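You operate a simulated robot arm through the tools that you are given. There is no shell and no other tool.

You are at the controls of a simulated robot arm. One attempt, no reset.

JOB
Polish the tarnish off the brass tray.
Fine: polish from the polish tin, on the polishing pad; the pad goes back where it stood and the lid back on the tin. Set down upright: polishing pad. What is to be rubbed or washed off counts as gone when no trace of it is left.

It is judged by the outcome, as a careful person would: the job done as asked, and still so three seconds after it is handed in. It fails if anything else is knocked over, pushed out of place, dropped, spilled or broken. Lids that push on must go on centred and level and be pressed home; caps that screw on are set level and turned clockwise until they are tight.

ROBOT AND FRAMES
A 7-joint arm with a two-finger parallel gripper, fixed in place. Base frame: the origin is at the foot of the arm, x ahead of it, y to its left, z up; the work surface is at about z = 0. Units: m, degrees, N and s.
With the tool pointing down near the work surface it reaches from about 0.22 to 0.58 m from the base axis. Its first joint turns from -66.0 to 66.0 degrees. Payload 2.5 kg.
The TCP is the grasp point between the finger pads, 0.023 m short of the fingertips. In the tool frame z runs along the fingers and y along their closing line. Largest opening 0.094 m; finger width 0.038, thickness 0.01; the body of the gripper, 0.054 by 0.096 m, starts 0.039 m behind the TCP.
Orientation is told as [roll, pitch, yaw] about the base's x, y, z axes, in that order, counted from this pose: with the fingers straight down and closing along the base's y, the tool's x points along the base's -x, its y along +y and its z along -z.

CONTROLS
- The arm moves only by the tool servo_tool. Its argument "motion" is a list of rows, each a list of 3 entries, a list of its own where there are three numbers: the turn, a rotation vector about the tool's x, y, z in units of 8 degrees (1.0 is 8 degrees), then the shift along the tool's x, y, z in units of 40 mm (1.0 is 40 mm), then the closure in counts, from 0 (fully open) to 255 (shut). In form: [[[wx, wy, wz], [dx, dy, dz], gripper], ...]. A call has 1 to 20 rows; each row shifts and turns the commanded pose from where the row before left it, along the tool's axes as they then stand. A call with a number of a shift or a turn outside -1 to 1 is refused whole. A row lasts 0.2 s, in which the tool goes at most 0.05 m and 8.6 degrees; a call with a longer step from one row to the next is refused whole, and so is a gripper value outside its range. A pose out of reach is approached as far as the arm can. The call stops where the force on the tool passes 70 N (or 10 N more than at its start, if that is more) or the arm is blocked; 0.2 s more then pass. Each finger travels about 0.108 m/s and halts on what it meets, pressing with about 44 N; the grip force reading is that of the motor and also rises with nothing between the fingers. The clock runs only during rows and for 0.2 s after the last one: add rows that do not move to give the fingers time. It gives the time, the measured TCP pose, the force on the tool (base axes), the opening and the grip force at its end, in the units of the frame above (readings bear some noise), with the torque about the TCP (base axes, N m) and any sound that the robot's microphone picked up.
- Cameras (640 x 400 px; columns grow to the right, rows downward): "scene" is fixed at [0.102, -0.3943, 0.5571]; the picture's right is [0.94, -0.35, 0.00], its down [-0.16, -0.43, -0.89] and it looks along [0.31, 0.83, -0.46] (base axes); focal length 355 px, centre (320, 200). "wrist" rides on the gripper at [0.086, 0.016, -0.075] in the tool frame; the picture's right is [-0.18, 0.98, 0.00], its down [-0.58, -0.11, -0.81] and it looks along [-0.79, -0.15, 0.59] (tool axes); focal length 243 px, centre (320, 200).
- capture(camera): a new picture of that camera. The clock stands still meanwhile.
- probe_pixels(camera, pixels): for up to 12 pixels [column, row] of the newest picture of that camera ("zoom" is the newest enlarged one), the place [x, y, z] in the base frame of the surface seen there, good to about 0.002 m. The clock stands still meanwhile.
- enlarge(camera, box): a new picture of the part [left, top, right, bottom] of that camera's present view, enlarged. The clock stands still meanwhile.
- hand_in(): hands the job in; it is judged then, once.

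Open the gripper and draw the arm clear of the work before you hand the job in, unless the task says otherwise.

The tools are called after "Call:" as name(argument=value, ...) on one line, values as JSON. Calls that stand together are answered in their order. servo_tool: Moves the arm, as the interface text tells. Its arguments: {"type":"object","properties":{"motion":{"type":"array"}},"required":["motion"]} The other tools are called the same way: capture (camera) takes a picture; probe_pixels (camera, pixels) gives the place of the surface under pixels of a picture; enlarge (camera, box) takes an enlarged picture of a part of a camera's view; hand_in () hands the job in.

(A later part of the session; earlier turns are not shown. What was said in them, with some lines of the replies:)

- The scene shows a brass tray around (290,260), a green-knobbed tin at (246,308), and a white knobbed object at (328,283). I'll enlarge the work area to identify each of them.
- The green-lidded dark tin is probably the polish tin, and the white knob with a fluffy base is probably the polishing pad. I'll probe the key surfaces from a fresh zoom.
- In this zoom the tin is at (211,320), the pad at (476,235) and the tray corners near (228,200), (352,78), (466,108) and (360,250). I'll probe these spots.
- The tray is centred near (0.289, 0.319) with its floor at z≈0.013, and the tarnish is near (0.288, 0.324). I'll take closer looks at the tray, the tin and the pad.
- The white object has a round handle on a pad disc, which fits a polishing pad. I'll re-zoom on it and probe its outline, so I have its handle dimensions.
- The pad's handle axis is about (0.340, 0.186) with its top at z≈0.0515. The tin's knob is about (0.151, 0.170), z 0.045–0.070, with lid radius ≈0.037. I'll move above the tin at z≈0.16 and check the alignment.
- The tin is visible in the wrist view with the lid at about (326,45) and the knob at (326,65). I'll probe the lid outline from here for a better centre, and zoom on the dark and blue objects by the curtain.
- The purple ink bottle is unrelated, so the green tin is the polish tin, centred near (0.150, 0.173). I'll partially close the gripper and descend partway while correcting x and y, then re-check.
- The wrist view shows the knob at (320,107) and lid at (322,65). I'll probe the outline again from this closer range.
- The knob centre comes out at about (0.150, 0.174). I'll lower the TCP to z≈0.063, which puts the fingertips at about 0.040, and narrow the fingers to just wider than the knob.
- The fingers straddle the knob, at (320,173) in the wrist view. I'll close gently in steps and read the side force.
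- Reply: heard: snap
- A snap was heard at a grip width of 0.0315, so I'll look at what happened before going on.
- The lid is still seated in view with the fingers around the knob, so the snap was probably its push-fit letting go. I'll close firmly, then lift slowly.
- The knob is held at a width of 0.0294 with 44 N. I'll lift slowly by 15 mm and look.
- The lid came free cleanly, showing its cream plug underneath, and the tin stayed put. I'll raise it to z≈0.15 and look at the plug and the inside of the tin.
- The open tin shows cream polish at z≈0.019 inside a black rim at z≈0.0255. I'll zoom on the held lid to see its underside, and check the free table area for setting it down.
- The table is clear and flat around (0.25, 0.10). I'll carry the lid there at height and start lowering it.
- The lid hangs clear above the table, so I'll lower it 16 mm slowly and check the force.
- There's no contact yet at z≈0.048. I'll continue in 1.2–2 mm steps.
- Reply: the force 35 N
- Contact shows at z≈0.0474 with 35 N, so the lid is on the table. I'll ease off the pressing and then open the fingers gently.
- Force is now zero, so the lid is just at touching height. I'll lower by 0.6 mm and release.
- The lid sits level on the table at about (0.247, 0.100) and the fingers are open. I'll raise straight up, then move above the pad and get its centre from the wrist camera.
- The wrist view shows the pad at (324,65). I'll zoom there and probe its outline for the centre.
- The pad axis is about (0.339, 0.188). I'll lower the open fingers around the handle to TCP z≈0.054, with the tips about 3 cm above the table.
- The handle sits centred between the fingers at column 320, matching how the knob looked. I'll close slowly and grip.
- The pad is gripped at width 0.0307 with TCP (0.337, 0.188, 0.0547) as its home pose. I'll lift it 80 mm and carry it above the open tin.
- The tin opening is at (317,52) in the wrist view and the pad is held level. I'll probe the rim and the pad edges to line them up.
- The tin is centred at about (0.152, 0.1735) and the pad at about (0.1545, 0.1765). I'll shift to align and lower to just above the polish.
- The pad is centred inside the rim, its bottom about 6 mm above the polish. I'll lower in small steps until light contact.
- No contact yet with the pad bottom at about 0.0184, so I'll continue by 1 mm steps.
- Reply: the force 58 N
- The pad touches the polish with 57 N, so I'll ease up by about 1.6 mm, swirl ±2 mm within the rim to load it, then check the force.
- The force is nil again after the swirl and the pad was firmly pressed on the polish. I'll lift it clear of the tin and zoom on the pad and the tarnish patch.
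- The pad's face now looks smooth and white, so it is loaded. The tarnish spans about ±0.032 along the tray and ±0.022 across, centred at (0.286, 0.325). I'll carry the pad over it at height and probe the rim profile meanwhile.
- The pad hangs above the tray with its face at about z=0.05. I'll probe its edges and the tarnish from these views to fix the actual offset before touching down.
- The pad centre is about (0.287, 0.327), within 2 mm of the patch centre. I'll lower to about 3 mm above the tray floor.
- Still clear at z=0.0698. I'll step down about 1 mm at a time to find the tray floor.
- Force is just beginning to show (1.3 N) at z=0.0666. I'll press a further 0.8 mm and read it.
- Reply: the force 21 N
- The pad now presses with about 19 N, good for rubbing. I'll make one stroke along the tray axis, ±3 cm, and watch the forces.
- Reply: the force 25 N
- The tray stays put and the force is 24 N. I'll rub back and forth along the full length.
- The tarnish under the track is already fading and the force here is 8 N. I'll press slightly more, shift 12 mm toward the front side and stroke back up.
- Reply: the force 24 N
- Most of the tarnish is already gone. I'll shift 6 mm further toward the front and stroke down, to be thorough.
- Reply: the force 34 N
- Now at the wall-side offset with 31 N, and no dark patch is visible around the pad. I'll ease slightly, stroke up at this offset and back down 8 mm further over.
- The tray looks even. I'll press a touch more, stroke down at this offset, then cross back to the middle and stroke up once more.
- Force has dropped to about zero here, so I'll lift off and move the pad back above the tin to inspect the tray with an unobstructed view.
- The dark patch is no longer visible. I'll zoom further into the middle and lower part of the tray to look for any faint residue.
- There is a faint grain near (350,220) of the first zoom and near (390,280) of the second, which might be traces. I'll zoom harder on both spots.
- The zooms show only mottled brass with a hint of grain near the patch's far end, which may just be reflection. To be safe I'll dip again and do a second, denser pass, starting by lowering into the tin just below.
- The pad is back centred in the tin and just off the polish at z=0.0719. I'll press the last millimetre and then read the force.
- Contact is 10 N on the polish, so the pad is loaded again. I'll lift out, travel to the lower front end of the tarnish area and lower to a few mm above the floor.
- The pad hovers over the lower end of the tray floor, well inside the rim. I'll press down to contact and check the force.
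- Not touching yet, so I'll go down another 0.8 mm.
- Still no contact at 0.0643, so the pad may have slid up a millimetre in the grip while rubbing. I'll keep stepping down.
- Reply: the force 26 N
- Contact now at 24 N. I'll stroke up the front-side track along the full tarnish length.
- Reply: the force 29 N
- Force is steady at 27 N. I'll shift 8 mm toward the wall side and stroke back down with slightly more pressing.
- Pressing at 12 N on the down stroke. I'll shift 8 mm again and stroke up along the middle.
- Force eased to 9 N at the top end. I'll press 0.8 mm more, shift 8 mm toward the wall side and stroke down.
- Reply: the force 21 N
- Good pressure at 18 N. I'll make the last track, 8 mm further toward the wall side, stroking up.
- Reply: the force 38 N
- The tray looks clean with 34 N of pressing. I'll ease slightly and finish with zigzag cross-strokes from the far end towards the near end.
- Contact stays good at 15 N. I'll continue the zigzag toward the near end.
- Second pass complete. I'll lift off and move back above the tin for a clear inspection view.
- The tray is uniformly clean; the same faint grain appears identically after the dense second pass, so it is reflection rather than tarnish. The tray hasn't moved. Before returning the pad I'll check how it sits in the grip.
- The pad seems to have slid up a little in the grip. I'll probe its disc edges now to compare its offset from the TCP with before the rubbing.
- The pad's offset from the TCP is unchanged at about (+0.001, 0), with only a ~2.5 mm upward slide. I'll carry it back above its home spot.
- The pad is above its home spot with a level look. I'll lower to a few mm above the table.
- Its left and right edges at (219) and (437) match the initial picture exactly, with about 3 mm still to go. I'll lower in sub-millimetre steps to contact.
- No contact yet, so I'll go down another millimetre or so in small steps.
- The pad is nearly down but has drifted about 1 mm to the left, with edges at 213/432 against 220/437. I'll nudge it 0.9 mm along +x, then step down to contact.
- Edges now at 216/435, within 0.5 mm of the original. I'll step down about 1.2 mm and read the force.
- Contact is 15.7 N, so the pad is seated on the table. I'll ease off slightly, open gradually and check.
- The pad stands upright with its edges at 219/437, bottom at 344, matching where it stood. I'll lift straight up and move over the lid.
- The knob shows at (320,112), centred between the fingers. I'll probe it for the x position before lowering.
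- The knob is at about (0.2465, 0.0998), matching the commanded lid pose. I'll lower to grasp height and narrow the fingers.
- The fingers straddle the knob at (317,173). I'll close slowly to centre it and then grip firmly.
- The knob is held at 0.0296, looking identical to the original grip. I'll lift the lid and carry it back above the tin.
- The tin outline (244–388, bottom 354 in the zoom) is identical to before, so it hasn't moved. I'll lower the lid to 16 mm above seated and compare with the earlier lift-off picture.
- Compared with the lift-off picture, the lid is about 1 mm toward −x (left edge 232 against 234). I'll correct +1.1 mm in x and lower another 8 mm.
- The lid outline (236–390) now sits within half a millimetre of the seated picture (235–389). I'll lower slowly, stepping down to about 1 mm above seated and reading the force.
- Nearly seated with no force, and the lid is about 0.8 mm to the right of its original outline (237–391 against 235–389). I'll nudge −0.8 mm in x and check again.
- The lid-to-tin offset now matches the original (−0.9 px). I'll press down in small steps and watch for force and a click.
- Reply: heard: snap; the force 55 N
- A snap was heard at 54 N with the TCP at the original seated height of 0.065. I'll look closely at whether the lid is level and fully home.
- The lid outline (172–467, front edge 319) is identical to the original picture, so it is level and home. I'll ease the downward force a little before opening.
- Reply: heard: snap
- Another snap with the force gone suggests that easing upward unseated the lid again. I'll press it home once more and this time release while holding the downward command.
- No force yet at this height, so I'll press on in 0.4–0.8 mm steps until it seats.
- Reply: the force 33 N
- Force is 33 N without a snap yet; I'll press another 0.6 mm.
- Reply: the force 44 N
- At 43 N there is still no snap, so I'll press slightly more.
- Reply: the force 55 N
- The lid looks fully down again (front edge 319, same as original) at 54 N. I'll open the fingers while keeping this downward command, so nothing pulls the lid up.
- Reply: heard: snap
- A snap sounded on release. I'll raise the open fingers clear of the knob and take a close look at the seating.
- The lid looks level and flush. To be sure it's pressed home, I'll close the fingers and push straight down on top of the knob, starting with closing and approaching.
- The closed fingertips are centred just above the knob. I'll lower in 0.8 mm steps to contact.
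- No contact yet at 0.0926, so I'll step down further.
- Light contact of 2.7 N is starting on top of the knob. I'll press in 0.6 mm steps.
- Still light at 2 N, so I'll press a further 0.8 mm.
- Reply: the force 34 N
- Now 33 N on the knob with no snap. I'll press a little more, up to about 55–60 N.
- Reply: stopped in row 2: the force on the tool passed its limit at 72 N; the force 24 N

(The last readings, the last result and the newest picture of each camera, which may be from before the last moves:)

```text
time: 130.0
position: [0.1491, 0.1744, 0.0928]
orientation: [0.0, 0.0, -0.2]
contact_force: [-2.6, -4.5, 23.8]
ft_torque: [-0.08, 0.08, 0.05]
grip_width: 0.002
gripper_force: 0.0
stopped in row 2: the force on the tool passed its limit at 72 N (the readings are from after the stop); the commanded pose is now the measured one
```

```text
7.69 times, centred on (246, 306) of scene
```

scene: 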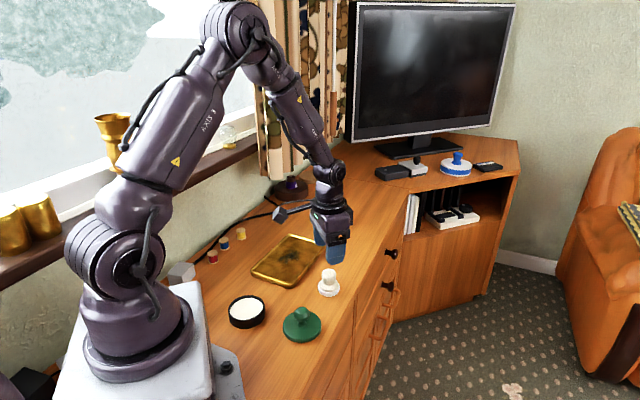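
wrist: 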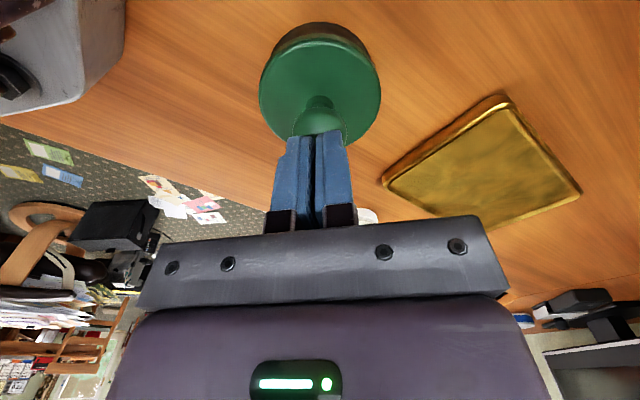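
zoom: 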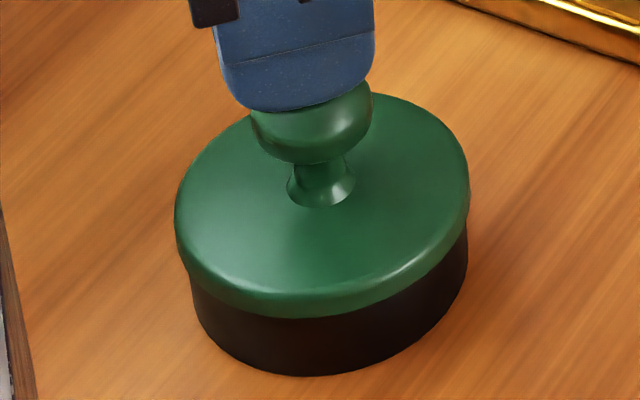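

Pressing peaked at 72 N with no movement and no new snap, so the lid was already fully home. I'll raise straight up off the knob and retreat.

Call:
servo_tool(motion=[[[0, 0, 0], [0, 0, -0.1], 250], [[0, 0, 0], [0, 0, -0.3], 250], [[0, 0, 0], [0, 0, -0.5], 200], [[0, 0, 0], [0, 0, -0.6], 120], [[0, 0, 0], [0, 0, -0.6], 60], [[0, 0, 0], [-0.3, 0.25, -0.5], 0], [[0, 0, 0], [-0.3, 0.25, -0.5], 0], [[0, 0, 0], [-0.3, 0.25, -0.5], 0], [[0, 0, 0], [-0.3, 0.25, -0.4], 0], [[0, 0, 0], [-0.3, 0.25, -0.4], 0], [[0, 0, 0], [-0.3, 0.25, 0], 0], [[0, 0, 0], [-0.3, 0.25, 0], 0], [[0, 0, 0], [-0.3, 0.25, 0], 0], [[0, 0, 0], [0, 0, 0], 0], [[0, 0, 0], [0, 0, 0], 0]])

Call:
capture(camera="scene")

Call:
enlarge(camera="scene", box=[180, 210, 380, 335])

Call:
enlarge(camera="scene", box=[214, 280, 278, 332])

Call:
enlarge(camera="scene", box=[304, 262, 352, 302])

Call:
enlarge(camera="scene", box=[248, 228, 328, 278])

Call:
capture(camera="wrist")

```text
time: 133.2
position: [0.2473, 0.2548, 0.2668]
orientation: [0.0, 0.0, 0.0]
contact_force: [0.7, 0.5, -0.3]
ft_torque: [0.0, 0.0, -0.03]
grip_width: 0.094
gripper_force: 0.1
```

```text
taken
```

scene: 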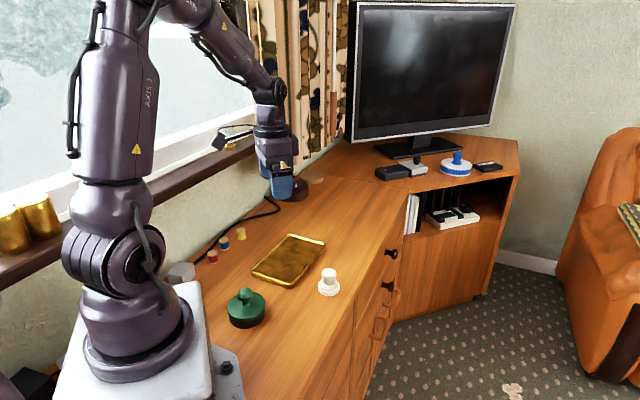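

```text
3.20 times, centred on (280, 272) of scene
```

zoom: 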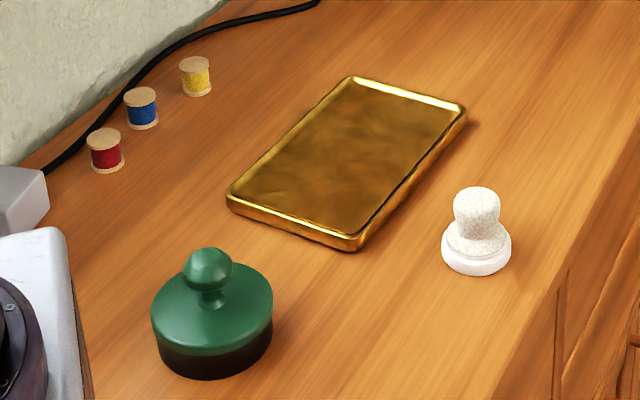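

```text
7.69 times, centred on (246, 306) of scene
```

zoom: 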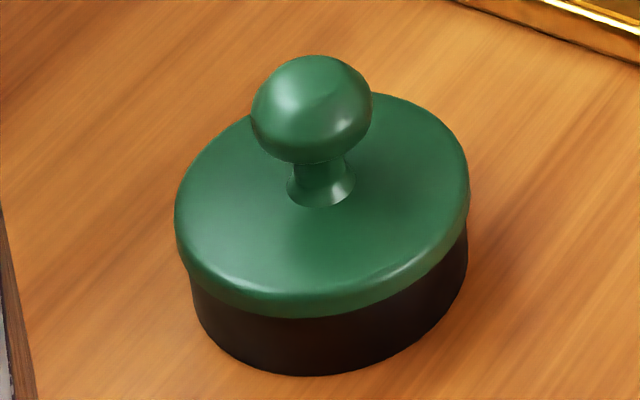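

```text
10.00 times, centred on (328, 282) of scene
```

zoom: 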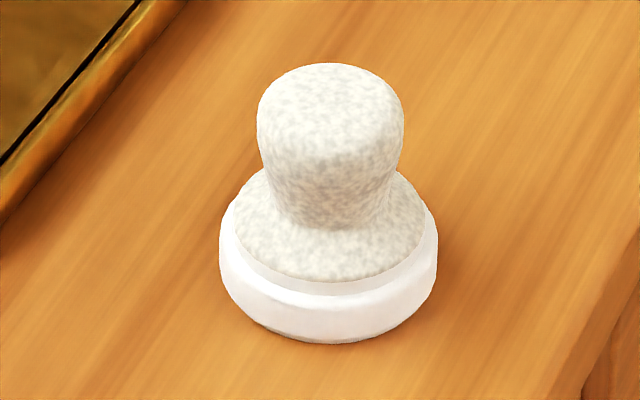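

```text
8.00 times, centred on (288, 253) of scene
```

zoom: 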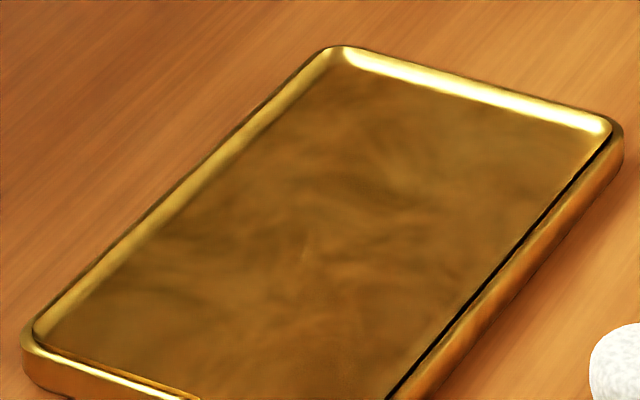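

```text
taken
```

wrist: 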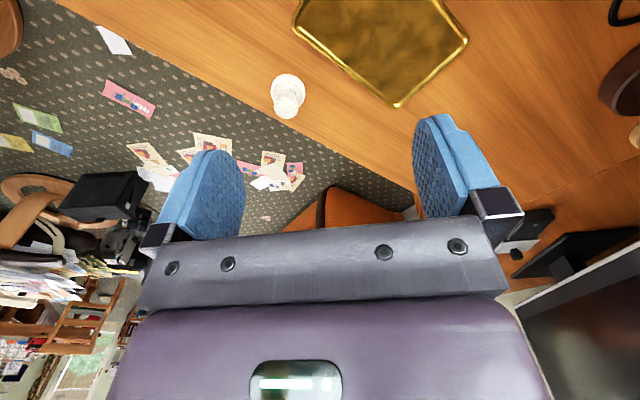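

Everything is back in place: lid flush, pad upright at 220–437, tray unmoved. One last close check of the polished area, from the wrist view and the scene, before handing in.

Call:
enlarge(camera="wrist", box=[280, 0, 480, 115])

Call:
enlarge(camera="scene", box=[272, 240, 308, 266])

```text
3.20 times, centred on (380, 58) of wrist
```

zoom: 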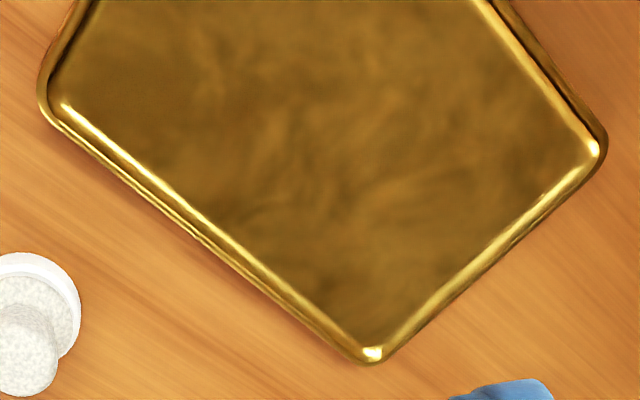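

```text
15.38 times, centred on (290, 253) of scene
```

zoom: 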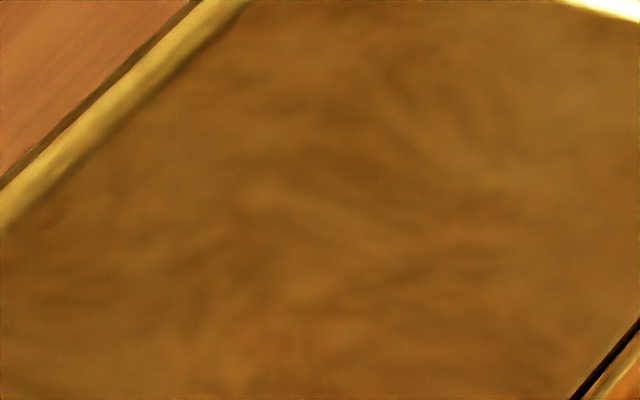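

Neither view shows any trace of the dark tarnish. The lid is home on the tin, the pad stands upright in its place, and the open gripper is well clear, so I'm handing the job in.

Call:
hand_in()

```text
The job is handed in.
```

I polished the tarnish off the brass tray and handed the job in; I haven't seen the verdict. Close-ups from both cameras show no dark patch left, only the brass's own mottling.

- **Tray:** I rubbed it in two passes with polish from the tin, dipping the pad again before the second. The tray hasn't moved from where it stood.
- **Pad:** it is upright, within about a millimetre of where it started. Its face still carries polish, as it would after use.
- **Tin:** the lid is back on, level and centred. Easing off while still gripping the knob seemed to unseat it once, so I pressed it down again and let go while still pushing. It snapped as I let go. I then pushed on top of the knob to about 72 N and nothing gave. The tin ended up about half a millimetre from where it started.

Nothing was knocked over or spilled, and the gripper is open and clear of the work.
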